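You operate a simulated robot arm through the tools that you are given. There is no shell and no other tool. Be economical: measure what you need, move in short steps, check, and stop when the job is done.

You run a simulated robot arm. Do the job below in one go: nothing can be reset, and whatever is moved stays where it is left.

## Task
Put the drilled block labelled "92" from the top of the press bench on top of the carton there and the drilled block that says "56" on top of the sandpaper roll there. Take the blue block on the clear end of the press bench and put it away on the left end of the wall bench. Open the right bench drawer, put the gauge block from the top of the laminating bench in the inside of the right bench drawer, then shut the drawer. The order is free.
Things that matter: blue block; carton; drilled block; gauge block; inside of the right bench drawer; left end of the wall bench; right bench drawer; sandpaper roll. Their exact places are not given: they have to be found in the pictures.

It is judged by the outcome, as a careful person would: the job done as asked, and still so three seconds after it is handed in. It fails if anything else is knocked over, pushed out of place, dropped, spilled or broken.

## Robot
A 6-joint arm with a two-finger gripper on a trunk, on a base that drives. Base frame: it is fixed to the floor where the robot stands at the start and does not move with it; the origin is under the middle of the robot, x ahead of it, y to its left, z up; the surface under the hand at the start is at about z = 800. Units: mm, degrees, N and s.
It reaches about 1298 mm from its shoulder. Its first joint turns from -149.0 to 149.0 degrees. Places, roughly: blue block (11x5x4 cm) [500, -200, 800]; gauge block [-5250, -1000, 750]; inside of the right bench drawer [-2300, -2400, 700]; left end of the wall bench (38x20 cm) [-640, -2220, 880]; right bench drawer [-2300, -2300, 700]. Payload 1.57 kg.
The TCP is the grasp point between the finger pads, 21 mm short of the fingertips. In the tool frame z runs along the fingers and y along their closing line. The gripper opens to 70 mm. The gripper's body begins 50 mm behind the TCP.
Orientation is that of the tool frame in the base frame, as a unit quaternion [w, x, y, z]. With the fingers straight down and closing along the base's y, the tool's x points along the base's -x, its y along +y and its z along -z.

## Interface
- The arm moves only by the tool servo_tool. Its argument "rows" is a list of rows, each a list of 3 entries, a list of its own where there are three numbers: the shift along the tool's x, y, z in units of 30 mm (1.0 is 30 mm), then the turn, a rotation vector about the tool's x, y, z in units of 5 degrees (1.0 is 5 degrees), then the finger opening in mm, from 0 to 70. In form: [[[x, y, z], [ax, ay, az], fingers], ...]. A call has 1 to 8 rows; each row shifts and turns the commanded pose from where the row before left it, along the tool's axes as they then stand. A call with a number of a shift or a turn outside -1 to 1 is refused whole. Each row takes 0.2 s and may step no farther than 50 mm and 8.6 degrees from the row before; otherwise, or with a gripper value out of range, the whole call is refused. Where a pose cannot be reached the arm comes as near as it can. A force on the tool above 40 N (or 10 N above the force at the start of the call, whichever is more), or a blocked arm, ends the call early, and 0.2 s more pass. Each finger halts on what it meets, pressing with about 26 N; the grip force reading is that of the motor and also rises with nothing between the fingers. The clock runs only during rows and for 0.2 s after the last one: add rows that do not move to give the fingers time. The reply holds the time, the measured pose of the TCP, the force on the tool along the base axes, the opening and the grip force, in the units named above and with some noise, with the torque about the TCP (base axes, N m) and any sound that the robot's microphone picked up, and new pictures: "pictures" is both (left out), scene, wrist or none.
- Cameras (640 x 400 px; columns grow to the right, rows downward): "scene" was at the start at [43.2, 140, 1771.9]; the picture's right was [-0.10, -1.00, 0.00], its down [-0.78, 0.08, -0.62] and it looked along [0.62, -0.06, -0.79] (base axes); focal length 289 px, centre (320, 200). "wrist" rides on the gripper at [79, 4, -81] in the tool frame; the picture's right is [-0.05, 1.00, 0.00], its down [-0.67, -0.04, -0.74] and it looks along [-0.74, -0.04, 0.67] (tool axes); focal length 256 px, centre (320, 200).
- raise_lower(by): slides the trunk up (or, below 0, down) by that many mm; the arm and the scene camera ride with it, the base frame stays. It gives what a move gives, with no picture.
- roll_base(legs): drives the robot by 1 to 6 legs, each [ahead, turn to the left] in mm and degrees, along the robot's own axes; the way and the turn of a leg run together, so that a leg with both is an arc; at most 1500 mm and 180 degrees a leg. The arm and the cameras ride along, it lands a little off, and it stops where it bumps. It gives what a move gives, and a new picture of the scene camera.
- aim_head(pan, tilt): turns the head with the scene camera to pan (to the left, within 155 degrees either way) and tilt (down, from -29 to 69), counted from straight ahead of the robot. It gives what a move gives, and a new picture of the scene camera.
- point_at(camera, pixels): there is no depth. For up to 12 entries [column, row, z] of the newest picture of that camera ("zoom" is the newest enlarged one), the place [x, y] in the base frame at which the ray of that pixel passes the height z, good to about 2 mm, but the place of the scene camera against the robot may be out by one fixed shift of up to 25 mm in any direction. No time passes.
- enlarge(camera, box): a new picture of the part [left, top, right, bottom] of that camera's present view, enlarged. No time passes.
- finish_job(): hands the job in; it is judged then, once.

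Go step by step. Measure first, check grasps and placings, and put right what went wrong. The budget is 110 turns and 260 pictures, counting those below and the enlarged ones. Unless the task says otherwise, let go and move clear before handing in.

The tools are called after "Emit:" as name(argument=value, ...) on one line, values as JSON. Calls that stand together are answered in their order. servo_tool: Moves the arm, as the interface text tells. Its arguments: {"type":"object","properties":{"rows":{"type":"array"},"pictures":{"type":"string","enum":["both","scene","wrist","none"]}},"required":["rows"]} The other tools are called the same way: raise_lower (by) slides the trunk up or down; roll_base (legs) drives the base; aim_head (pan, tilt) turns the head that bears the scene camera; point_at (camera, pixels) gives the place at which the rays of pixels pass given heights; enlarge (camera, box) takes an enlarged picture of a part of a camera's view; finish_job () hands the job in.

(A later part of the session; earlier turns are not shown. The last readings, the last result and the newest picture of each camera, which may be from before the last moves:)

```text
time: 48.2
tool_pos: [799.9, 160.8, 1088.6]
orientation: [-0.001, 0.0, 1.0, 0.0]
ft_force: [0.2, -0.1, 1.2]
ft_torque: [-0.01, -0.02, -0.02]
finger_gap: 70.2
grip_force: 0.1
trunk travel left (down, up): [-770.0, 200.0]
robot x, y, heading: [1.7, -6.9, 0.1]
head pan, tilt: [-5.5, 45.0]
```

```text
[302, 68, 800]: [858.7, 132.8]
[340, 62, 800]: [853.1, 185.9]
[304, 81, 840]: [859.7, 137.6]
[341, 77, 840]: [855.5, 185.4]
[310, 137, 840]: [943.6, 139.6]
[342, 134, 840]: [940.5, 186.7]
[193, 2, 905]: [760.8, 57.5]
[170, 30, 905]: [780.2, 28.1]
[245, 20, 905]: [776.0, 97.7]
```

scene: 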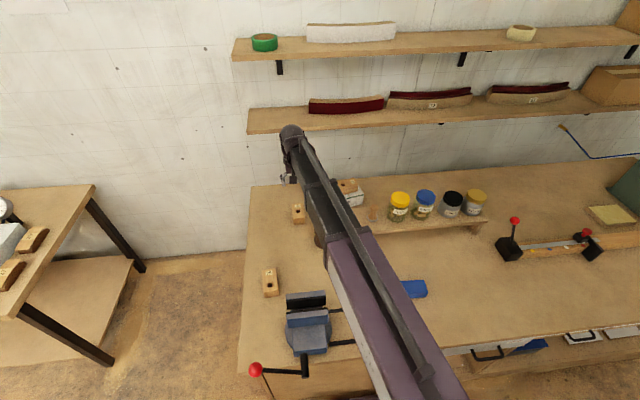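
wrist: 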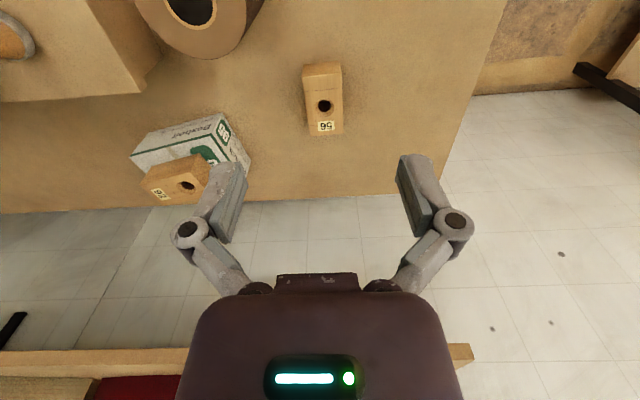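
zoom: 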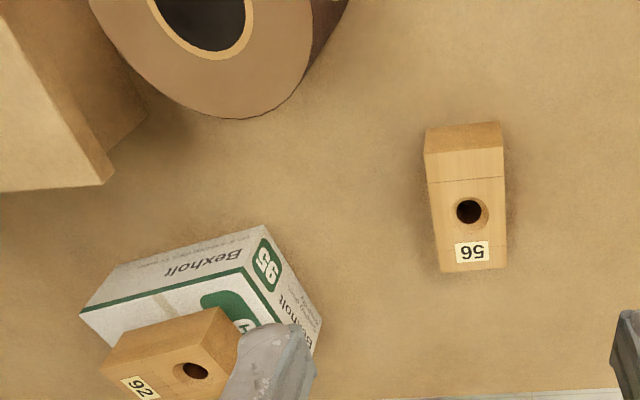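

Block 56 is centred near (900,162), 49 mm wide along y. I'll move over it and check before lowering.

Emit:
servo_tool(rows=[[[-0.835, 0, 0], [0, 0, -0.4], 70], [[-0.835, 0, 0], [0, 0, 0], 70], [[-0.835, 0.05, 0], [0, 0, 0], 70], [[-0.835, 0.1, 0], [0, 0, 0], 70]], pictures="none")

Emit:
raise_lower(by=-200)

Emit:
servo_tool(rows=[[[0, 0, 0], [0, 0, 0], 70]], pictures="wrist")

```text
time: 49.2
tool_pos: [899.8, 168.2, 1088.7]
orientation: [0.0, -0.017, 1.0, 0.0]
ft_force: [-0.3, 0.4, -0.6]
ft_torque: [0.0, 0.02, -0.01]
finger_gap: 70.3
grip_force: 0.1
trunk travel left (down, up): [-770.0, 200.0]
robot x, y, heading: [6.1, -10.5, -0.3]
head pan, tilt: [-5.5, 45.0]
```

```text
time: 51.4
tool_pos: [899.5, 168.9, 888.5]
orientation: [0.0, -0.017, 1.0, -0.001]
ft_force: [0.6, -0.5, -0.4]
ft_torque: [0.01, 0.0, 0.01]
finger_gap: 70.1
grip_force: 0.0
trunk travel left (down, up): [-570.0, 400.0]
robot x, y, heading: [2.4, -13.6, -0.0]
head pan, tilt: [-5.5, 45.0]
```

```text
time: 51.8
tool_pos: [899.6, 166.9, 888.9]
orientation: [0.0, -0.017, 1.0, 0.0]
ft_force: [-0.4, -0.2, -0.8]
ft_torque: [0.01, -0.03, 0.02]
finger_gap: 69.9
grip_force: 0.1
trunk travel left (down, up): [-570.0, 400.0]
robot x, y, heading: [3.9, -9.9, -0.1]
head pan, tilt: [-5.5, 45.0]
```

wrist: 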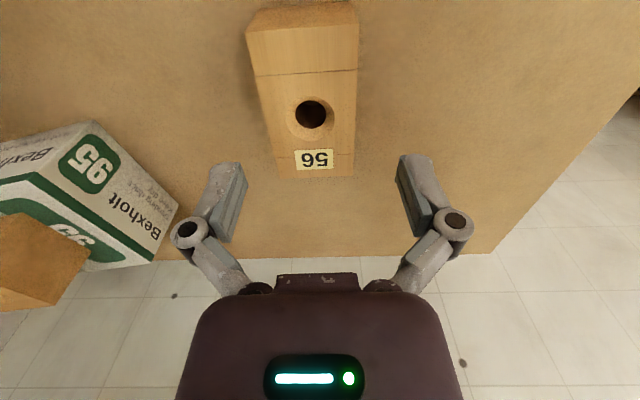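

The block lies about 4–5 mm to the left in the picture with a slight twist. I'll correct, lower and grip.

Emit:
servo_tool(rows=[[[0, -0.18, 0], [0, 0, -0.5], 70]], pictures="none")

Emit:
raise_lower(by=-60)

Emit:
servo_tool(rows=[[[0, 0, 0], [0, 0, 0], 60]], pictures="wrist")

```text
time: 52.2
tool_pos: [901.0, 162.8, 889.4]
orientation: [0.0, -0.038, 0.999, 0.0]
ft_force: [0.8, -0.1, 0.0]
ft_torque: [0.0, 0.01, 0.0]
finger_gap: 70.1
grip_force: 0.1
trunk travel left (down, up): [-570.0, 400.0]
robot x, y, heading: [8.8, -12.4, -0.3]
head pan, tilt: [-5.5, 45.0]
```

```text
time: 53.2
tool_pos: [900.3, 162.8, 828.9]
orientation: [0.0, -0.038, 0.999, -0.001]
ft_force: [0.1, 0.0, 0.0]
ft_torque: [0.01, -0.01, -0.02]
finger_gap: 70.0
grip_force: 0.0
trunk travel left (down, up): [-510.0, 460.0]
robot x, y, heading: [4.1, -14.2, -0.3]
head pan, tilt: [-5.5, 45.0]
```

```text
time: 53.6
tool_pos: [899.6, 164.0, 828.7]
orientation: [0.0, -0.038, 0.999, 0.0]
ft_force: [0.4, 0.1, 0.4]
ft_torque: [0.03, -0.02, 0.01]
finger_gap: 60.0
grip_force: 0.1
trunk travel left (down, up): [-510.0, 460.0]
robot x, y, heading: [4.5, -10.1, -0.1]
head pan, tilt: [-5.5, 45.0]
```

wrist: 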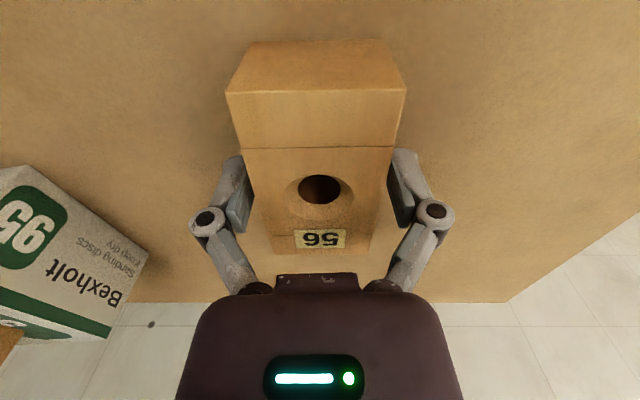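

Well centred. Closing and lifting.

Emit:
servo_tool(rows=[[[0, 0, 0], [0, 0, 0], 50], [[0, 0, 0], [0, 0, 0], 40], [[0, 0, 0], [0, 0, 0], 40], [[0, 0, 0], [0, 0, 0], 40]], pictures="none")

Emit:
raise_lower(by=260)

Emit:
servo_tool(rows=[[[0.9, -0.7, 0], [0, 0, 0.2], 40], [[0.9, -0.7, 0], [0, 0, 0.2], 40], [[0.9, -0.7, 0], [0, 0, 0], 40], [[0.9, 0, 0], [0, 0, 0], 40], [[0.9, 0, 0], [0, 0, 0], 40], [[0.9, 0, 0], [0, 0, 0], 40], [[0.9, 0, 0], [0, 0, 0], 40]], pictures="both")

```text
time: 54.6
tool_pos: [899.9, 162.6, 828.6]
orientation: [0.0, -0.039, 0.999, 0.0]
ft_force: [3.2, 0.5, 3.8]
ft_torque: [0.01, 0.11, -0.03]
finger_gap: 49.9
grip_force: 26.1
trunk travel left (down, up): [-510.0, 460.0]
robot x, y, heading: [9.3, -10.7, 0.1]
head pan, tilt: [-5.5, 45.0]
```

```text
time: 57.3
tool_pos: [900.7, 162.7, 1088.3]
orientation: [0.0, -0.038, 0.999, 0.0]
ft_force: [-0.1, -0.1, -1.9]
ft_torque: [0.0, 0.0, 0.02]
finger_gap: 49.7
grip_force: 26.3
trunk travel left (down, up): [-770.0, 200.0]
robot x, y, heading: [2.8, -11.3, -0.2]
head pan, tilt: [-5.5, 45.0]
```

```text
time: 58.9
tool_pos: [715.9, 89.7, 1089.4]
orientation: [0.0, -0.021, 1.0, -0.001]
ft_force: [-0.3, 0.2, -0.8]
ft_torque: [0.01, 0.02, 0.01]
finger_gap: 49.6
grip_force: 26.1
trunk travel left (down, up): [-770.0, 200.0]
robot x, y, heading: [2.6, -15.8, -0.2]
head pan, tilt: [-5.5, 45.0]
```

scene: 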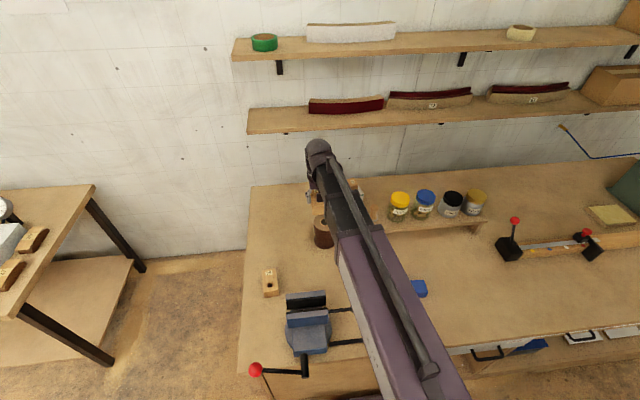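
wrist: 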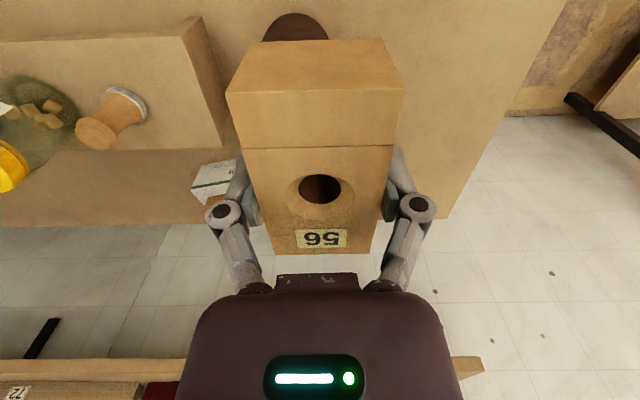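

The front of the roll shows at columns 264–328 above the block. I'll recheck the roll's position with this view.

Emit:
point_at(camera="wrist", pixels=[[296, 13, 800], [264, 32, 800], [328, 34, 800], [264, 32, 840], [328, 34, 840]])

Emit:
enlarge(camera="scene", box=[280, 170, 380, 260])

```text
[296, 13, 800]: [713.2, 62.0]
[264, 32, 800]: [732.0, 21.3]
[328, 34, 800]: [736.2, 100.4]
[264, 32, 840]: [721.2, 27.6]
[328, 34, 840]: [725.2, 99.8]
```

```text
4.44 times, centred on (330, 215) of scene
```

zoom: 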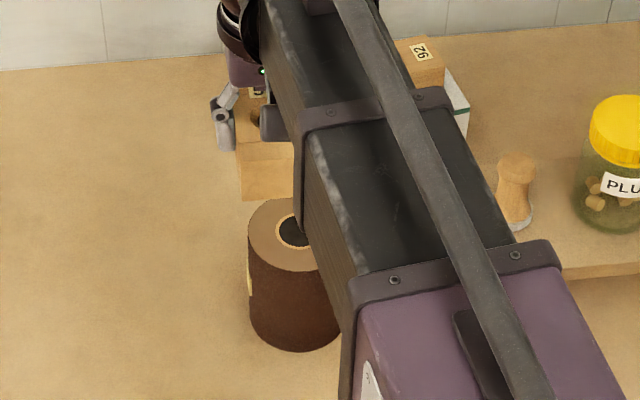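

I want the roll's exact height and centre. I'll shift aside so the block doesn't hide it.

Emit:
servo_tool(rows=[[[0.6, 1, 0], [0, 0, 0], 40], [[0.6, 1, 0], [0, 0, 0], 40], [[0.6, 1, 0], [0, 0, 0], 40], [[0.6, 1, 0], [0, 0, 0], 40], [[0, 1, 0], [0, 0, 0], 40]], pictures="wrist")

Emit:
enlarge(camera="wrist", box=[90, 0, 290, 140])

```text
time: 60.1
tool_pos: [639.8, 237.2, 1088.7]
orientation: [0.0, -0.022, 1.0, 0.0]
ft_force: [0.0, 1.1, -1.0]
ft_torque: [0.0, -0.02, 0.0]
finger_gap: 49.8
grip_force: 26.2
trunk travel left (down, up): [-770.0, 200.0]
robot x, y, heading: [8.0, -9.4, -0.4]
head pan, tilt: [-5.5, 45.0]
```

wrist: 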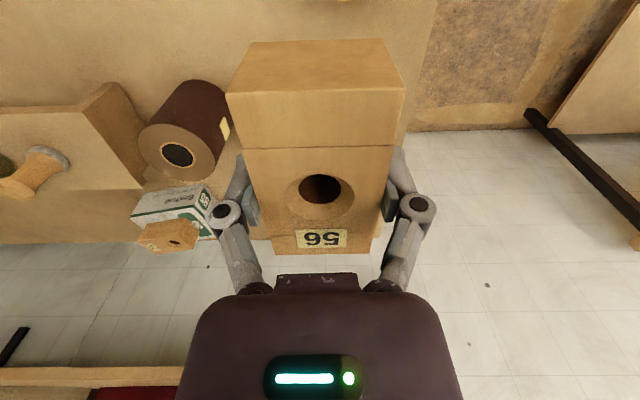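

```text
2.86 times, centred on (190, 70) of wrist
```

zoom: 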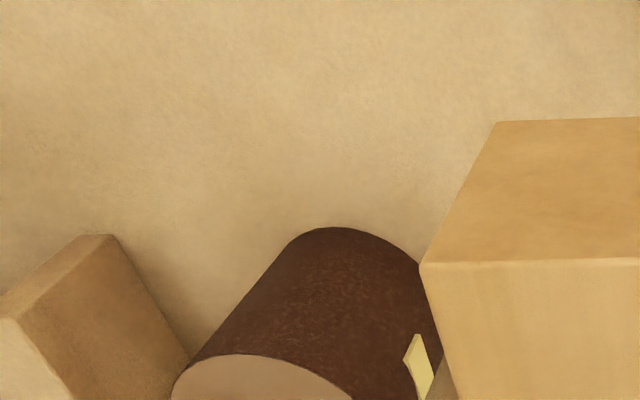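

Emit:
enlarge(camera="wrist", box=[110, 70, 260, 200])

```text
3.08 times, centred on (185, 135) of wrist
```

zoom: 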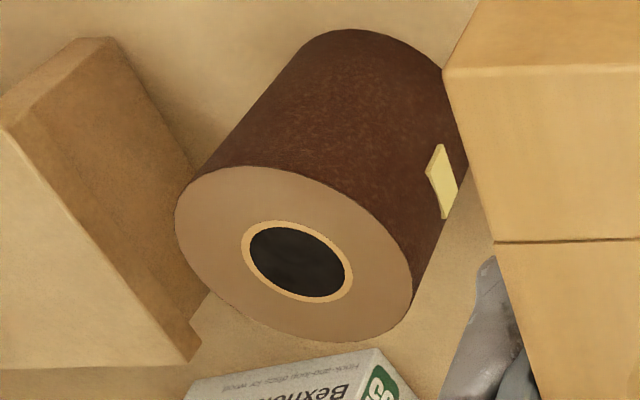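

Emit:
point_at(camera="zoom", pixels=[[175, 220, 900], [413, 285, 900], [240, 166, 900], [360, 341, 900], [297, 260, 900], [345, 29, 800], [175, 220, 880], [413, 285, 880], [240, 166, 880], [360, 341, 880], [297, 260, 880], [297, 260, 910]])

```text
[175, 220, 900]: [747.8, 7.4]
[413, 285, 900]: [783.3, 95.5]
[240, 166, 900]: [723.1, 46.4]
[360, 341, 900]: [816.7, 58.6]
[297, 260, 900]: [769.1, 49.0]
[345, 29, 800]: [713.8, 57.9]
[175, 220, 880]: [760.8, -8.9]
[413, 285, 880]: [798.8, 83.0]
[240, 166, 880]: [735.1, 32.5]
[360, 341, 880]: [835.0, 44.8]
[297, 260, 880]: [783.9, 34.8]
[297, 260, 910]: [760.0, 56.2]
```

The roll's top is at z ≈ 910, centred about (761,58). Moving block 56 above it.

Emit:
servo_tool(rows=[[[-0.539, -0.872, 0], [0, 0, 0], 40], [[-0.539, -0.872, 0], [0, 0, 0], 40], [[-0.539, -0.872, 0], [0, 0, 0], 40], [[-0.539, -0.872, 0], [0, 0, 0], 40], [[-0.539, -0.872, 0], [0, 0, 0], 40], [[-0.539, -0.872, 0], [0, 0, 0], 40], [[-0.539, -0.872, 0], [0, 0, 0], 40]], pictures="none")

Emit:
raise_lower(by=-140)

Emit:
servo_tool(rows=[[[0, 0, 0], [0, 0, 0], 40]], pictures="both")

Emit:
enlarge(camera="scene", box=[270, 130, 400, 240])

```text
time: 61.7
tool_pos: [758.9, 59.3, 1088.6]
orientation: [0.0, -0.021, 1.0, -0.001]
ft_force: [0.1, -1.1, -1.6]
ft_torque: [0.02, 0.0, 0.0]
finger_gap: 49.7
grip_force: 26.2
trunk travel left (down, up): [-770.0, 200.0]
robot x, y, heading: [3.5, -9.9, 0.0]
head pan, tilt: [-5.5, 45.0]
```

```text
time: 63.3
tool_pos: [758.3, 59.5, 948.0]
orientation: [0.0, -0.021, 1.0, 0.0]
ft_force: [0.4, 0.4, -1.1]
ft_torque: [0.01, -0.03, 0.01]
finger_gap: 49.7
grip_force: 26.1
trunk travel left (down, up): [-630.0, 340.0]
robot x, y, heading: [1.1, -11.6, 0.2]
head pan, tilt: [-5.5, 45.0]
```

```text
time: 63.7
tool_pos: [759.2, 60.1, 948.3]
orientation: [0.0, -0.021, 1.0, 0.0]
ft_force: [0.5, 0.6, -1.0]
ft_torque: [-0.01, 0.03, 0.03]
finger_gap: 49.6
grip_force: 26.4
trunk travel left (down, up): [-630.0, 340.0]
robot x, y, heading: [2.5, -10.9, -0.1]
head pan, tilt: [-5.5, 45.0]
```

scene: 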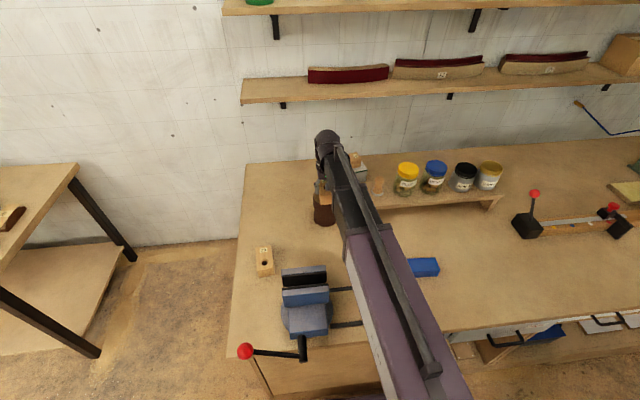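
wrist: 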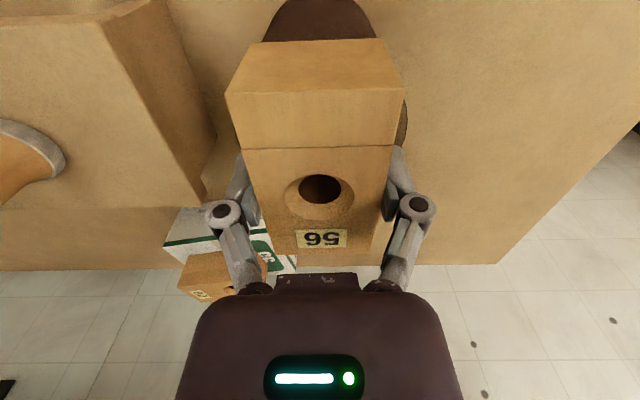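

```text
3.64 times, centred on (335, 185) of scene
```

zoom: 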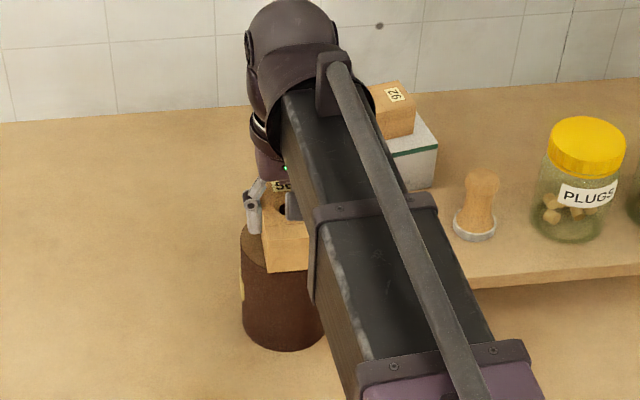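

Aligned (roll columns 265–376 centred under the block). Lowering gently.

Emit:
raise_lower(by=-7)

Emit:
raise_lower(by=-3)

```text
time: 64.3
tool_pos: [758.6, 59.4, 942.9]
orientation: [0.001, -0.021, 1.0, 0.0]
ft_force: [6.3, 0.9, 18.9]
ft_torque: [0.03, -0.18, -0.15]
finger_gap: 49.7
grip_force: 25.5
trunk travel left (down, up): [-623.0, 347.0]
robot x, y, heading: [7.0, -10.1, -0.4]
head pan, tilt: [-5.5, 45.0]
```

```text
time: 64.8
tool_pos: [758.2, 59.6, 940.4]
orientation: [0.0, -0.021, 1.0, 0.0]
ft_force: [2.0, 1.4, 17.4]
ft_torque: [0.01, -0.1, -0.15]
finger_gap: 50.1
grip_force: 25.4
trunk travel left (down, up): [-620.0, 350.0]
robot x, y, heading: [3.7, -14.8, -0.3]
head pan, tilt: [-5.5, 45.0]
```

Contact made (17 N upward). Releasing.

Emit:
servo_tool(rows=[[[0, 0, 0], [0, 0, 0], 52], [[0, 0, 0], [0, 0, 0], 56], [[0, 0, 0], [0, 0, 0], 66], [[0, 0, 0], [0, 0, 0], 66]], pictures="wrist")

Emit:
raise_lower(by=148)

Emit:
servo_tool(rows=[[[1, -1, 0], [0, 0, 0], 70], [[1, -1, 0], [0, 0, 0], 70], [[1, -1, 0], [0, 0, 0], 70], [[1, -1, 0], [0, 0, 0], 70], [[0, -1, 0], [0, 0, 0.5], 70], [[0, -1, 0], [0, 0, 0], 70], [[0, -1, 0], [0, 0, 0], 70], [[0, -1, 0], [0, 0, 0], 70]], pictures="both")

```text
time: 65.8
tool_pos: [758.4, 60.2, 939.5]
orientation: [0.0, -0.021, 1.0, 0.0]
ft_force: [0.4, 0.8, -0.8]
ft_torque: [-0.01, 0.02, -0.01]
finger_gap: 66.0
grip_force: 0.1
trunk travel left (down, up): [-620.0, 350.0]
robot x, y, heading: [5.1, -10.6, -0.0]
head pan, tilt: [-5.5, 45.0]
```

wrist: 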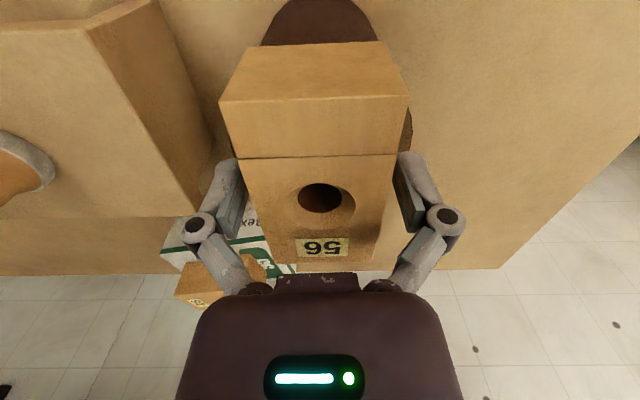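

```text
time: 67.5
tool_pos: [758.5, 58.9, 1086.7]
orientation: [0.001, -0.02, 1.0, 0.0]
ft_force: [0.9, 0.1, -1.2]
ft_torque: [0.03, -0.02, -0.03]
finger_gap: 65.8
grip_force: 0.1
trunk travel left (down, up): [-768.0, 202.0]
robot x, y, heading: [1.7, -11.9, 0.1]
head pan, tilt: [-5.5, 45.0]
```

```text
time: 69.3
tool_pos: [645.3, -186.2, 1087.2]
orientation: [0.0, 0.0, 1.0, 0.0]
ft_force: [0.1, -1.3, -0.6]
ft_torque: [0.0, -0.02, 0.0]
finger_gap: 69.9
grip_force: 0.0
trunk travel left (down, up): [-768.0, 202.0]
robot x, y, heading: [7.9, -14.1, -0.2]
head pan, tilt: [-5.5, 45.0]
```

scene: 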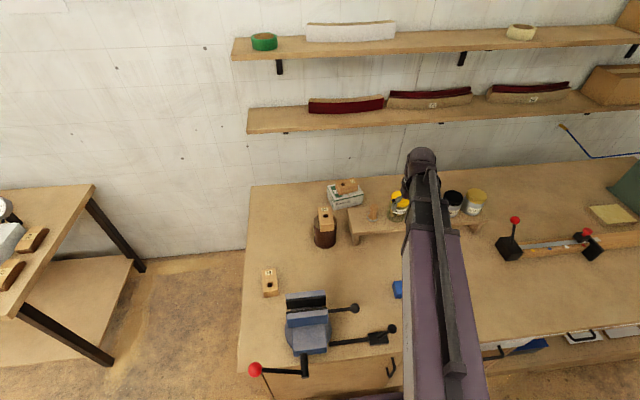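
wrist: 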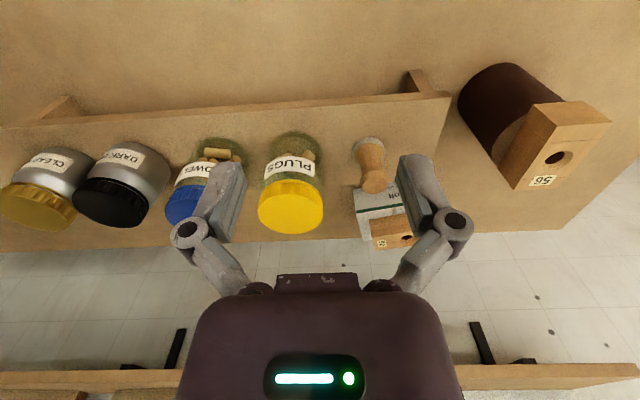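

Both drilled blocks are stacked. For the blue block I'll back off 200 and look with the wrist camera.

Emit:
roll_base(legs=[[-230, 0]])

Emit:
servo_tool(rows=[[[0, 0, 0], [0, 0, 0], 70]], pictures="wrist")

Emit:
enlarge(camera="wrist", box=[160, 0, 480, 200])

```text
time: 71.3
tool_pos: [415.0, -184.4, 1088.0]
orientation: [0.0, 0.001, 1.0, 0.0]
ft_force: [-0.5, -0.1, 0.8]
ft_torque: [-0.01, -0.03, -0.01]
finger_gap: 69.6
grip_force: 0.1
trunk travel left (down, up): [-768.0, 202.0]
robot x, y, heading: [-225.1, -12.5, 0.1]
head pan, tilt: [-5.5, 45.0]
```

scene: 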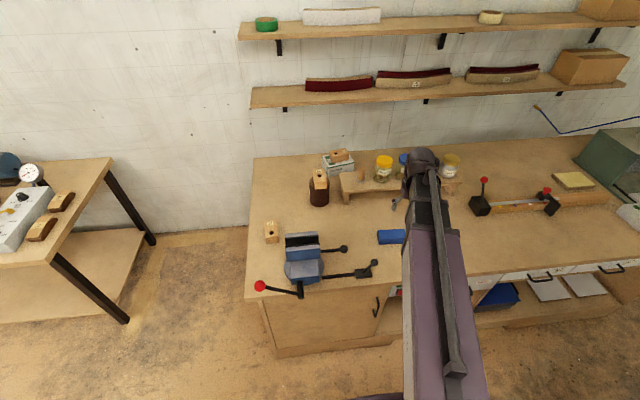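

```text
time: 71.7
tool_pos: [415.1, -185.3, 1086.4]
orientation: [0.001, 0.002, 1.0, 0.0]
ft_force: [-1.0, -0.9, 0.0]
ft_torque: [0.0, -0.01, 0.02]
finger_gap: 69.8
grip_force: 0.1
trunk travel left (down, up): [-768.0, 202.0]
robot x, y, heading: [-224.4, -10.5, -0.3]
head pan, tilt: [-5.5, 45.0]
```

wrist: 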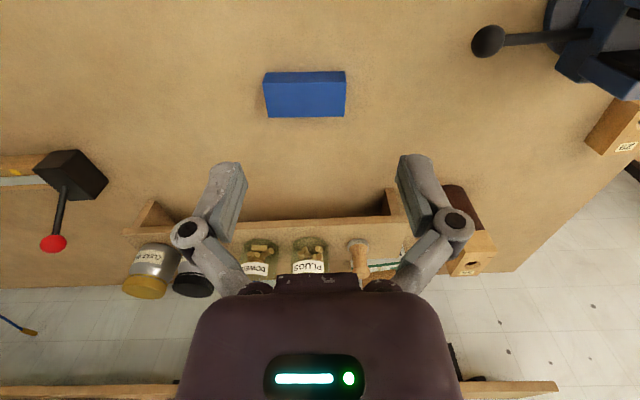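

```text
2.00 times, centred on (320, 100) of wrist
```

zoom: 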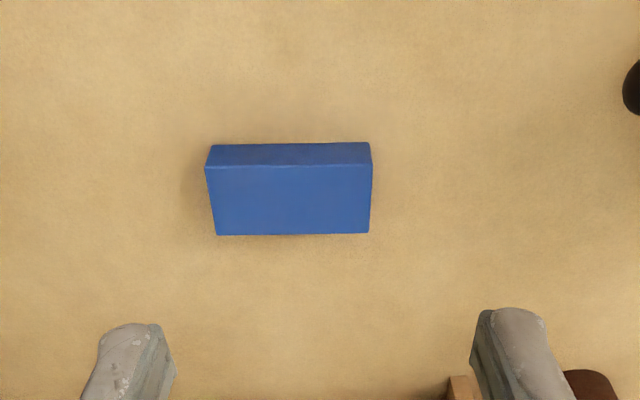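

Emit:
point_at(camera="zoom", pixels=[[210, 145, 800], [369, 142, 800], [205, 167, 838], [372, 164, 838], [215, 235, 838], [369, 233, 838], [205, 167, 842], [369, 233, 842]])

```text
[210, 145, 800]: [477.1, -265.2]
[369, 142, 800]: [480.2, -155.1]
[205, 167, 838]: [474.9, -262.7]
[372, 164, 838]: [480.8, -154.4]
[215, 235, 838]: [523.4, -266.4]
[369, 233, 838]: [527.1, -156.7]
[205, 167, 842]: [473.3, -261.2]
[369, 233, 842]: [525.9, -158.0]
```

The blue block is centred at (502,-210), 48 mm along x, with the long side along y. I'll move over it and turn 92°.

Emit:
servo_tool(rows=[[[-0.967, -0.28, 0], [0, 0, 0], 70], [[-0.967, -0.28, 0], [0, 0, 0], 70], [[-0.967, -0.28, 0], [0, 0, 0], 70], [[0, 0, 0], [0, 0, 1], 70], [[0, 0, 0], [0, 0, 1], 70], [[0, 0, 0], [0, 0, 1], 70], [[0, 0, 0], [0, 0, 1], 70], [[0, 0, 0], [0, 0, 1], 70]], pictures="none")

Emit:
servo_tool(rows=[[[0, 0, 0], [0, 0, 1], 70], [[0, 0, 0], [0, 0, 1], 70], [[0, 0, 0], [0, 0, 1], 70], [[0, 0, 0], [0, 0, 1], 70], [[0, 0, 0], [0, 0, 1], 70], [[0, 0, 0], [0, 0, 1], 70], [[0, 0, 0], [0, 0, 1], 70], [[0, 0, 0], [0, 0, 1], 70]], pictures="none")

Emit:
servo_tool(rows=[[[0, 0, 0], [0, 0, 1], 70], [[0, 0, 0], [0, 0, 1], 70], [[0, 0, 0], [0, 0, 1], 70], [[0, 0, 0], [0, 0, 1], 70], [[0, 0, 0], [0, 0, 1], 70], [[0, 0, 0], [0, 0, 0.4], 70]], pictures="none")

Emit:
raise_lower(by=-180)

Emit:
servo_tool(rows=[[[0, 0, 0], [0, 0, 0], 70]], pictures="both")

```text
time: 73.5
tool_pos: [501.9, -209.7, 1087.3]
orientation: [0.0, 0.218, 0.976, 0.0]
ft_force: [-0.5, 0.6, -1.0]
ft_torque: [-0.01, 0.0, -0.01]
finger_gap: 70.1
grip_force: 0.0
trunk travel left (down, up): [-768.0, 202.0]
robot x, y, heading: [-223.1, -10.5, -0.3]
head pan, tilt: [-5.5, 45.0]
```

```text
time: 75.3
tool_pos: [502.9, -210.9, 1086.4]
orientation: [0.0, 0.54, 0.841, 0.0]
ft_force: [0.0, -0.5, -0.2]
ft_torque: [0.02, -0.01, -0.01]
finger_gap: 70.1
grip_force: 0.0
trunk travel left (down, up): [-768.0, 202.0]
robot x, y, heading: [-224.8, -12.3, -0.3]
head pan, tilt: [-5.5, 45.0]
```

```text
time: 76.7
tool_pos: [502.0, -210.3, 1086.8]
orientation: [0.0, 0.721, 0.693, -0.001]
ft_force: [-0.1, -0.3, -0.5]
ft_torque: [0.01, 0.01, 0.0]
finger_gap: 70.3
grip_force: 0.1
trunk travel left (down, up): [-768.0, 202.0]
robot x, y, heading: [-225.9, -10.9, -0.1]
head pan, tilt: [-5.5, 45.0]
```

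```text
time: 78.7
tool_pos: [502.2, -211.4, 907.4]
orientation: [0.0, 0.72, 0.694, 0.0]
ft_force: [-0.4, -0.2, 1.2]
ft_torque: [-0.04, 0.03, 0.0]
finger_gap: 69.9
grip_force: 0.1
trunk travel left (down, up): [-588.0, 382.0]
robot x, y, heading: [-228.7, -11.9, -0.3]
head pan, tilt: [-5.5, 45.0]
```

```text
time: 79.1
tool_pos: [502.0, -210.9, 907.2]
orientation: [0.001, 0.719, 0.695, 0.001]
ft_force: [0.5, 0.3, -0.1]
ft_torque: [-0.01, -0.01, -0.01]
finger_gap: 69.6
grip_force: 0.1
trunk travel left (down, up): [-588.0, 382.0]
robot x, y, heading: [-223.4, -6.7, -0.2]
head pan, tilt: [-5.5, 45.0]
```

scene: 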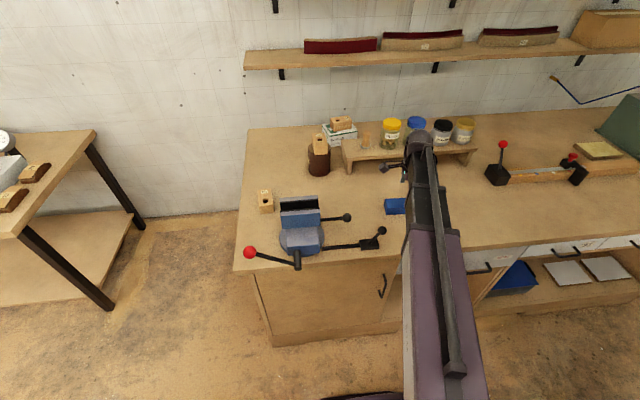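
wrist: 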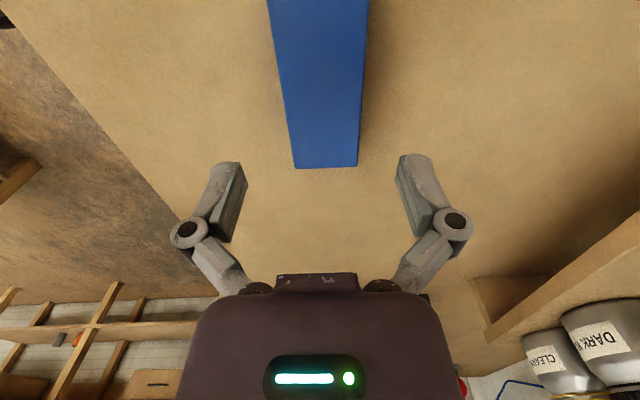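

Centred. Lowering, gripping and lifting.

Emit:
raise_lower(by=-79)

Emit:
servo_tool(rows=[[[0, 0, 0], [0, 0, 0], 55], [[0, 0, 0], [0, 0, 0], 42], [[0, 0, 0], [0, 0, 0], 38], [[0, 0, 0], [0, 0, 0], 38]], pictures="none")

Emit:
raise_lower(by=259)

Emit:
aim_head(pan=-110, tilt=30)

```text
time: 80.3
tool_pos: [502.2, -211.4, 827.0]
orientation: [0.001, 0.72, 0.694, -0.001]
ft_force: [-0.7, 0.5, -0.1]
ft_torque: [-0.02, -0.01, -0.01]
finger_gap: 69.9
grip_force: 0.1
trunk travel left (down, up): [-509.0, 461.0]
robot x, y, heading: [-225.7, -8.5, -0.2]
head pan, tilt: [-5.5, 45.0]
```

```text
time: 81.3
tool_pos: [501.8, -209.6, 827.5]
orientation: [0.0, 0.72, 0.694, 0.0]
ft_force: [0.4, 1.1, 3.3]
ft_torque: [-0.03, 0.07, 0.02]
finger_gap: 49.6
grip_force: 26.3
trunk travel left (down, up): [-509.0, 461.0]
robot x, y, heading: [-228.3, -9.3, -0.4]
head pan, tilt: [-5.5, 45.0]
```

```text
time: 84.0
tool_pos: [501.9, -210.5, 1086.1]
orientation: [0.0, 0.72, 0.694, 0.0]
ft_force: [0.3, 0.0, -1.9]
ft_torque: [0.02, 0.02, 0.0]
finger_gap: 49.4
grip_force: 26.4
trunk travel left (down, up): [-768.0, 202.0]
robot x, y, heading: [-223.3, -11.1, -0.1]
head pan, tilt: [-5.5, 45.0]
```

```text
time: 85.8
tool_pos: [503.0, -210.4, 1087.2]
orientation: [0.001, 0.72, 0.694, 0.0]
ft_force: [-0.6, 0.1, -1.5]
ft_torque: [0.0, -0.01, -0.02]
finger_gap: 49.8
grip_force: 25.7
trunk travel left (down, up): [-768.0, 202.0]
robot x, y, heading: [-220.8, -4.0, -0.4]
head pan, tilt: [-110.0, 30.0]
```

scene: 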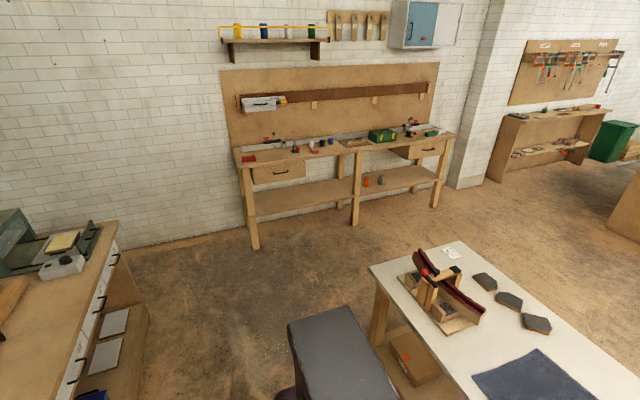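

The wall bench with two drawers is in view. I'll measure it and enlarge.

Emit:
point_at(camera="scene", pixels=[[237, 166, 880], [357, 151, 880], [452, 136, 880], [233, 148, 880], [257, 249, 0], [436, 208, 0], [370, 267, 850], [462, 243, 850], [118, 222, 800]])

Emit:
enlarge(camera="scene", box=[220, 80, 470, 240])

```text
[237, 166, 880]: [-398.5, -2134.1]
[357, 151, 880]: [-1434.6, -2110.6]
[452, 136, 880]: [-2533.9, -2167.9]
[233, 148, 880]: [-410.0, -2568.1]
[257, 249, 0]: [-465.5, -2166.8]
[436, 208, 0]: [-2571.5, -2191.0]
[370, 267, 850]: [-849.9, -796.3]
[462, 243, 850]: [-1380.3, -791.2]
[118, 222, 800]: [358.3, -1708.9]
```

```text
2.50 times, centred on (345, 160) of scene
```

zoom: 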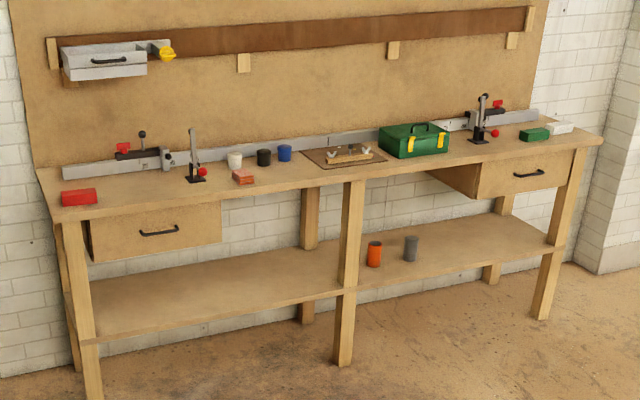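

The left end of the wall bench is around x −450..−830. I'll turn right, drive toward it with a small sidestep, and look ahead.

Emit:
roll_base(legs=[[0, -90], [900, 0], [0, -25], [480, 0], [0, 25]])

Emit:
aim_head(pan=0, tilt=45)

```text
time: 103.9
tool_pos: [-593.5, -2092.2, 1085.8]
orientation: [0.0, 1.0, -0.005, -0.001]
ft_force: [0.4, 0.2, -1.2]
ft_torque: [0.04, 0.01, 0.03]
finger_gap: 49.3
grip_force: 25.9
trunk travel left (down, up): [-768.0, 202.0]
robot x, y, heading: [-402.2, -1355.2, -89.3]
head pan, tilt: [-110.0, 30.0]
```

scene: 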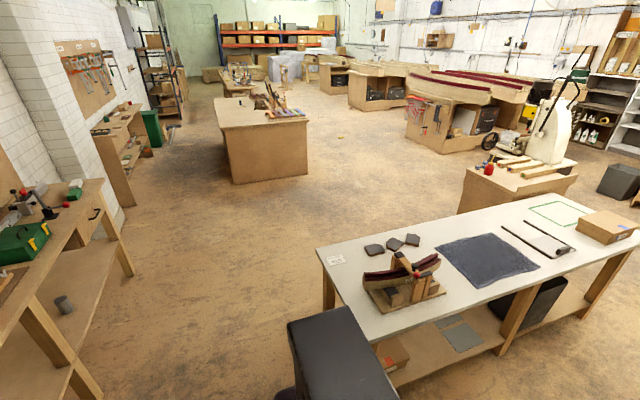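

```text
time: 105.8
tool_pos: [-593.4, -2091.7, 1086.5]
orientation: [0.0, 1.0, -0.005, -0.001]
ft_force: [0.9, 0.4, -1.9]
ft_torque: [-0.01, 0.01, -0.03]
finger_gap: 49.6
grip_force: 26.3
trunk travel left (down, up): [-768.0, 202.0]
robot x, y, heading: [-409.6, -1359.5, -89.1]
head pan, tilt: [0.0, 45.0]
```

scene: 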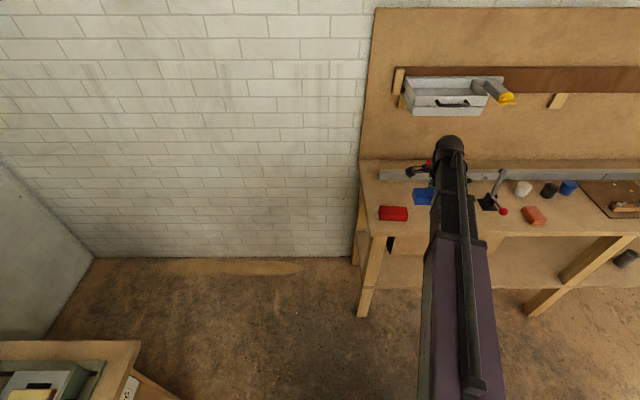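

The held block hovers between the red block (393,213) and the clamp (490,205). Taking a wrist view and measuring.

Emit:
servo_tool(rows=[[[0, 0, 0], [0, 0, 0], 38]], pictures="wrist")

Emit:
enlarge(camera="scene", box=[350, 140, 550, 270])

Emit:
point_at(camera="scene", pixels=[[379, 222, 880], [408, 222, 880], [379, 207, 910], [408, 207, 910], [478, 208, 880], [500, 213, 880], [366, 237, 880], [450, 237, 880], [361, 160, 880], [380, 180, 880], [470, 182, 880]])

```text
time: 106.2
tool_pos: [-593.4, -2090.5, 1085.7]
orientation: [0.0, 1.0, -0.005, 0.0]
ft_force: [0.9, -0.9, -1.9]
ft_torque: [0.0, -0.01, -0.03]
finger_gap: 49.8
grip_force: 25.2
trunk travel left (down, up): [-768.0, 202.0]
robot x, y, heading: [-404.2, -1357.0, -89.2]
head pan, tilt: [0.0, 45.0]
```

wrist: 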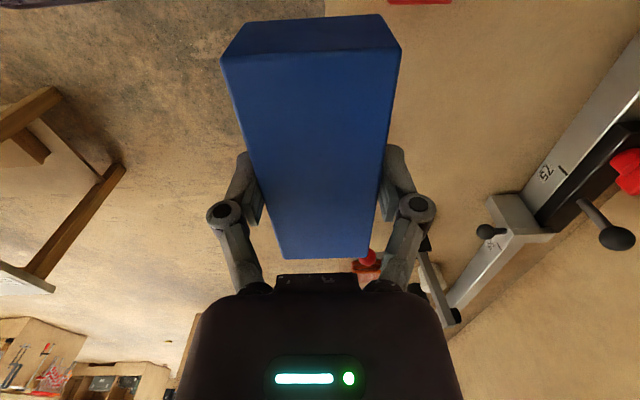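

```text
3.08 times, centred on (450, 205) of scene
```

zoom: 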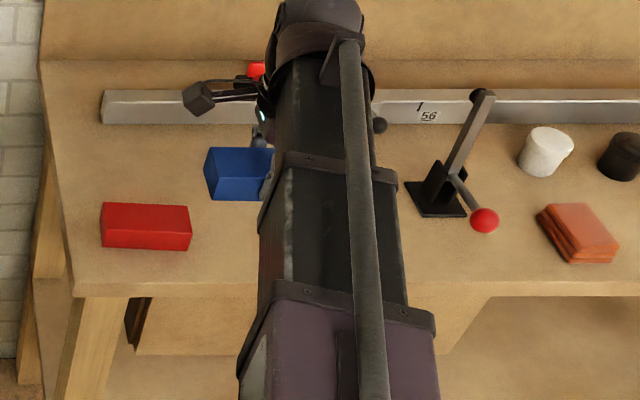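

```text
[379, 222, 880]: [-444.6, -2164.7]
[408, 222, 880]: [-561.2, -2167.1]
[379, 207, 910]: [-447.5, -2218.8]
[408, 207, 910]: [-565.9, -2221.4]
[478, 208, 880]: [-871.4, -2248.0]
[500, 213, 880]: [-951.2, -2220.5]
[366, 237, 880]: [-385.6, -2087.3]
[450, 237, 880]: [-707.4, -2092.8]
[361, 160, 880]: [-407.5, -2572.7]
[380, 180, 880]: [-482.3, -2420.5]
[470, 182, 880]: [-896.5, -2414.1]
```

Free space lies between x −570 and −860. I'll put the blue block at about (−700,−2220).

Emit:
servo_tool(rows=[[[-0.71, 0.87, 0], [0, 0, 0], 38], [[-0.71, 0.87, 0], [0, 0, 0], 38], [[-0.71, 0.87, 0], [0, 0, 0], 38], [[-0.71, 0.87, 0], [0, 0, 0], 38], [[-0.71, 0.87, 0], [0, 0, 0], 38]], pictures="both")

```text
time: 107.4
tool_pos: [-700.5, -2221.9, 1086.0]
orientation: [0.0, 1.0, -0.005, -0.001]
ft_force: [-0.4, 0.3, -1.9]
ft_torque: [-0.02, 0.02, 0.01]
finger_gap: 49.6
grip_force: 26.4
trunk travel left (down, up): [-768.0, 202.0]
robot x, y, heading: [-400.5, -1357.8, -89.1]
head pan, tilt: [0.0, 45.0]
```

scene: 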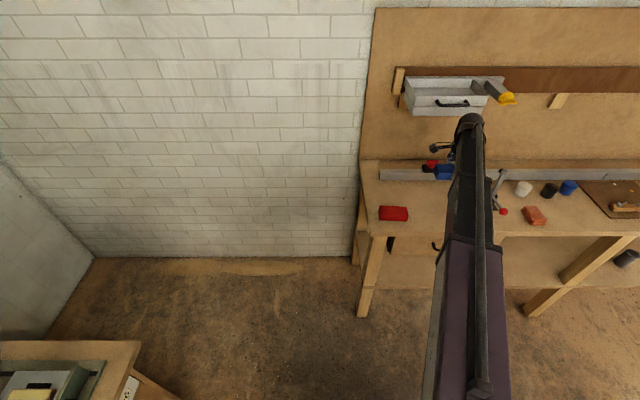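
wrist: 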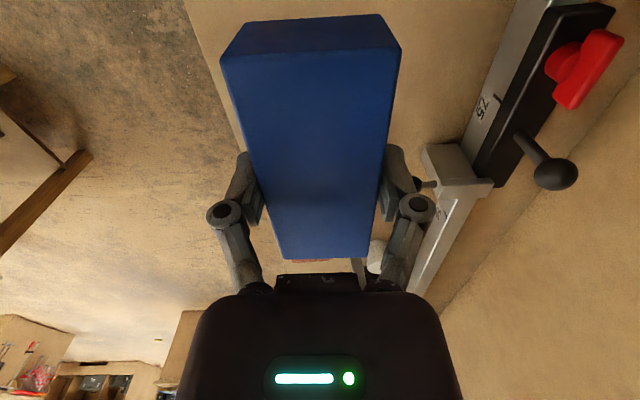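

A sliding stop on the rail appears at wrist (425–490,145–190). I'll measure how far it is from the hand.

Emit:
point_at(camera="wrist", pixels=[[421, 150, 920], [436, 190, 920], [418, 182, 950], [418, 182, 900], [555, 175, 950], [410, 290, 900], [210, 60, 880], [232, 125, 880], [375, 255, 950], [375, 255, 1000]])

Emit:
raise_lower(by=-130)

Emit:
servo_tool(rows=[[[0, 0, 0], [0, 0, 0], 38]], pictures="both")

Emit:
enlarge(camera="scene", box=[350, 90, 550, 220])

```text
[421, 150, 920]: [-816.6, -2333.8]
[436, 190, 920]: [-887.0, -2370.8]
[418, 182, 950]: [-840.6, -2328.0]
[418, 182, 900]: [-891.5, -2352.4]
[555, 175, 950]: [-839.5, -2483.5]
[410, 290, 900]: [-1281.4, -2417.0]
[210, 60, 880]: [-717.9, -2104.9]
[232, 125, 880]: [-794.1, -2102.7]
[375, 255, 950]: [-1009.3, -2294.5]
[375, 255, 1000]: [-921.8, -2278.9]
```

```text
time: 109.0
tool_pos: [-699.9, -2221.3, 956.4]
orientation: [0.0, 1.0, -0.004, 0.0]
ft_force: [-0.7, 0.3, -1.3]
ft_torque: [-0.03, 0.01, 0.01]
finger_gap: 49.5
grip_force: 25.9
trunk travel left (down, up): [-638.0, 332.0]
robot x, y, heading: [-406.6, -1354.2, -89.0]
head pan, tilt: [0.0, 45.0]
```

```text
time: 109.3
tool_pos: [-700.1, -2219.7, 957.1]
orientation: [-0.001, 1.0, -0.004, 0.001]
ft_force: [-0.1, 0.2, -1.2]
ft_torque: [0.03, 0.02, 0.0]
finger_gap: 49.5
grip_force: 25.9
trunk travel left (down, up): [-638.0, 332.0]
robot x, y, heading: [-405.2, -1355.8, -89.2]
head pan, tilt: [0.0, 45.0]
```

scene: 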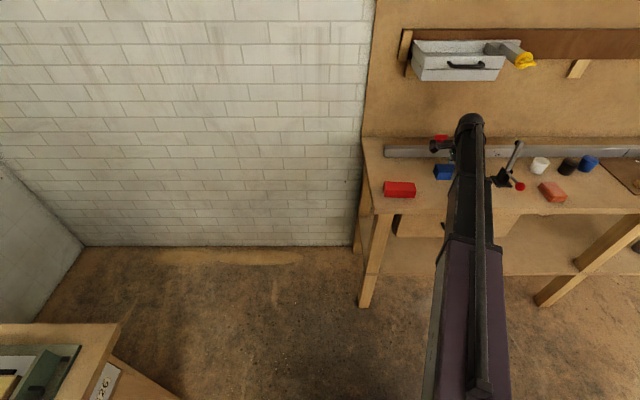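
wrist: 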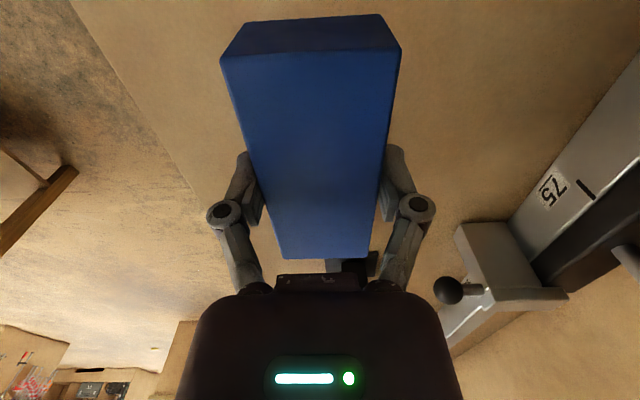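

```text
3.08 times, centred on (450, 155) of scene
```

zoom: 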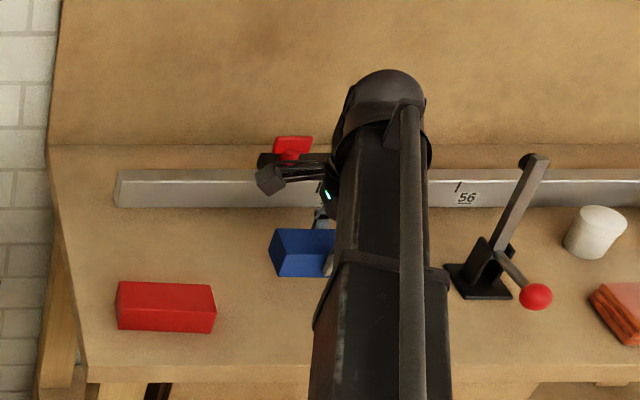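

Clear of the stop and the clamp. Lowering to just above the bench.

Emit:
raise_lower(by=-42)

Emit:
raise_lower(by=-5)

```text
time: 110.2
tool_pos: [-701.6, -2221.0, 914.9]
orientation: [0.0, 1.0, -0.004, 0.0]
ft_force: [0.0, 0.0, -0.8]
ft_torque: [0.0, -0.02, -0.01]
finger_gap: 49.6
grip_force: 26.7
trunk travel left (down, up): [-596.0, 374.0]
robot x, y, heading: [-400.6, -1358.0, -89.1]
head pan, tilt: [0.0, 45.0]
```

```text
time: 110.7
tool_pos: [-700.4, -2220.0, 910.4]
orientation: [0.0, 1.0, -0.005, 0.0]
ft_force: [0.4, -0.4, -2.5]
ft_torque: [-0.02, 0.0, -0.01]
finger_gap: 49.3
grip_force: 25.6
trunk travel left (down, up): [-591.0, 379.0]
robot x, y, heading: [-402.2, -1360.1, -89.1]
head pan, tilt: [0.0, 45.0]
```

Emit:
raise_lower(by=-3)

Emit:
raise_lower(by=-2)

```text
time: 111.3
tool_pos: [-698.6, -2220.5, 907.9]
orientation: [0.0, 1.0, -0.005, 0.0]
ft_force: [-2.4, -4.7, 14.4]
ft_torque: [-0.08, -0.16, -0.03]
finger_gap: 49.8
grip_force: 26.3
trunk travel left (down, up): [-588.0, 382.0]
robot x, y, heading: [-405.3, -1356.7, -89.1]
head pan, tilt: [0.0, 45.0]
```

```text
time: 111.8
tool_pos: [-700.7, -2220.1, 906.3]
orientation: [0.0, 1.0, -0.004, 0.0]
ft_force: [-1.8, -7.7, 19.2]
ft_torque: [-0.21, 0.05, 0.01]
finger_gap: 49.3
grip_force: 25.8
trunk travel left (down, up): [-586.0, 384.0]
robot x, y, heading: [-402.5, -1356.4, -89.2]
head pan, tilt: [0.0, 45.0]
```

Contact made. Releasing, lifting, and looking.

Emit:
servo_tool(rows=[[[0, 0, 0], [0, 0, 0], 52], [[0, 0, 0], [0, 0, 0], 58], [[0, 0, 0], [0, 0, 0], 68], [[0, 0, 0], [0, 0, 0], 68]], pictures="none")

Emit:
raise_lower(by=180)

Emit:
servo_tool(rows=[[[0.5, -1, 0], [0, 0, 0], 68], [[0.5, -1, 0], [0, 0, 0], 68], [[0.5, -1, 0], [0, 0, 0], 68], [[0.5, -1, 0], [0, 0, 0], 68]], pictures="both")

```text
time: 112.8
tool_pos: [-699.8, -2220.7, 904.1]
orientation: [0.0, 1.0, -0.005, 0.0]
ft_force: [0.2, -0.6, 0.5]
ft_torque: [0.01, -0.02, 0.01]
finger_gap: 67.9
grip_force: 0.0
trunk travel left (down, up): [-586.0, 384.0]
robot x, y, heading: [-405.9, -1355.5, -89.0]
head pan, tilt: [0.0, 45.0]
```

```text
time: 114.8
tool_pos: [-699.8, -2221.0, 1085.1]
orientation: [0.0, 1.0, -0.004, 0.0]
ft_force: [-0.2, -0.1, 0.0]
ft_torque: [-0.03, 0.01, 0.0]
finger_gap: 68.1
grip_force: 0.0
trunk travel left (down, up): [-766.0, 204.0]
robot x, y, heading: [-403.5, -1359.4, -89.2]
head pan, tilt: [0.0, 45.0]
```

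```text
time: 115.8
tool_pos: [-638.2, -2099.9, 1085.2]
orientation: [0.0, 1.0, -0.004, 0.001]
ft_force: [-0.2, -0.3, 0.2]
ft_torque: [-0.01, -0.01, 0.0]
finger_gap: 67.9
grip_force: 0.1
trunk travel left (down, up): [-766.0, 204.0]
robot x, y, heading: [-406.4, -1357.5, -88.8]
head pan, tilt: [0.0, 45.0]
```

scene: 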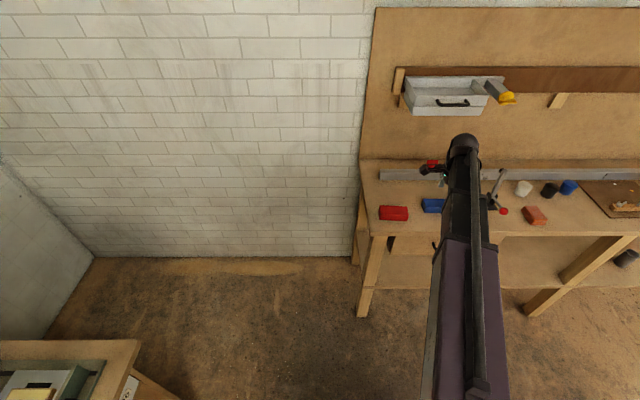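
wrist: 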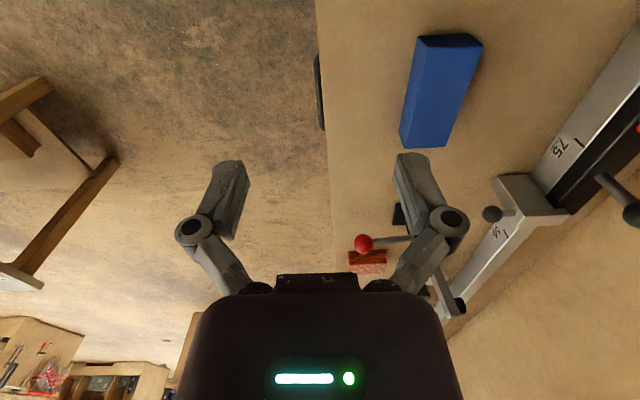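

The blue block rests on the left end (wrist (440,90)). Next is the right drawer: drive along the bench.

Emit:
roll_base(legs=[[0, -91], [1500, 0], [250, 0], [0, 90]])

Emit:
aim_head(pan=0, tilt=45)

```text
time: 138.2
tool_pos: [-2419.3, -2112.2, 1085.1]
orientation: [0.0, 1.0, -0.009, 0.0]
ft_force: [-0.1, 1.0, -0.6]
ft_torque: [0.01, 0.01, -0.01]
finger_gap: 68.2
grip_force: 0.1
trunk travel left (down, up): [-766.0, 204.0]
robot x, y, heading: [-2156.7, -1371.6, -90.0]
head pan, tilt: [0.0, 45.0]
```

scene: 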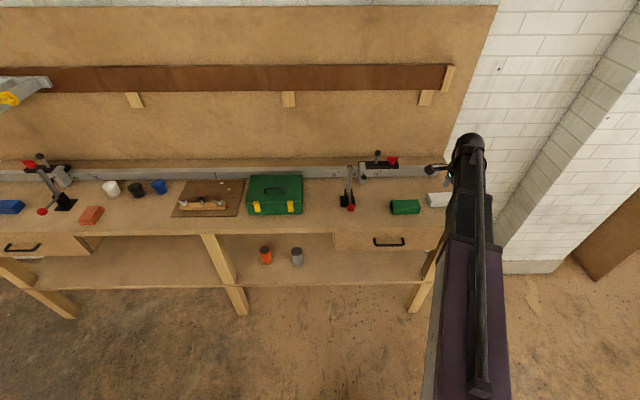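

```text
time: 138.8
tool_pos: [-2419.1, -2111.7, 1085.1]
orientation: [0.0, 1.0, -0.01, 0.0]
ft_force: [-0.3, 0.2, 0.3]
ft_torque: [-0.02, -0.02, 0.0]
finger_gap: 68.1
grip_force: 0.0
trunk travel left (down, up): [-766.0, 204.0]
robot x, y, heading: [-2154.7, -1369.1, -89.9]
head pan, tilt: [0.0, 45.0]
```

scene: 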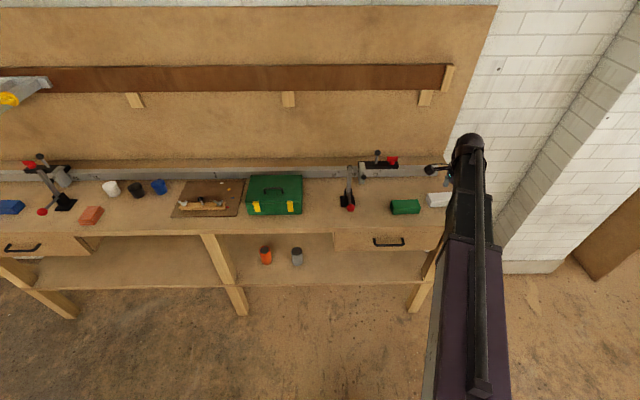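

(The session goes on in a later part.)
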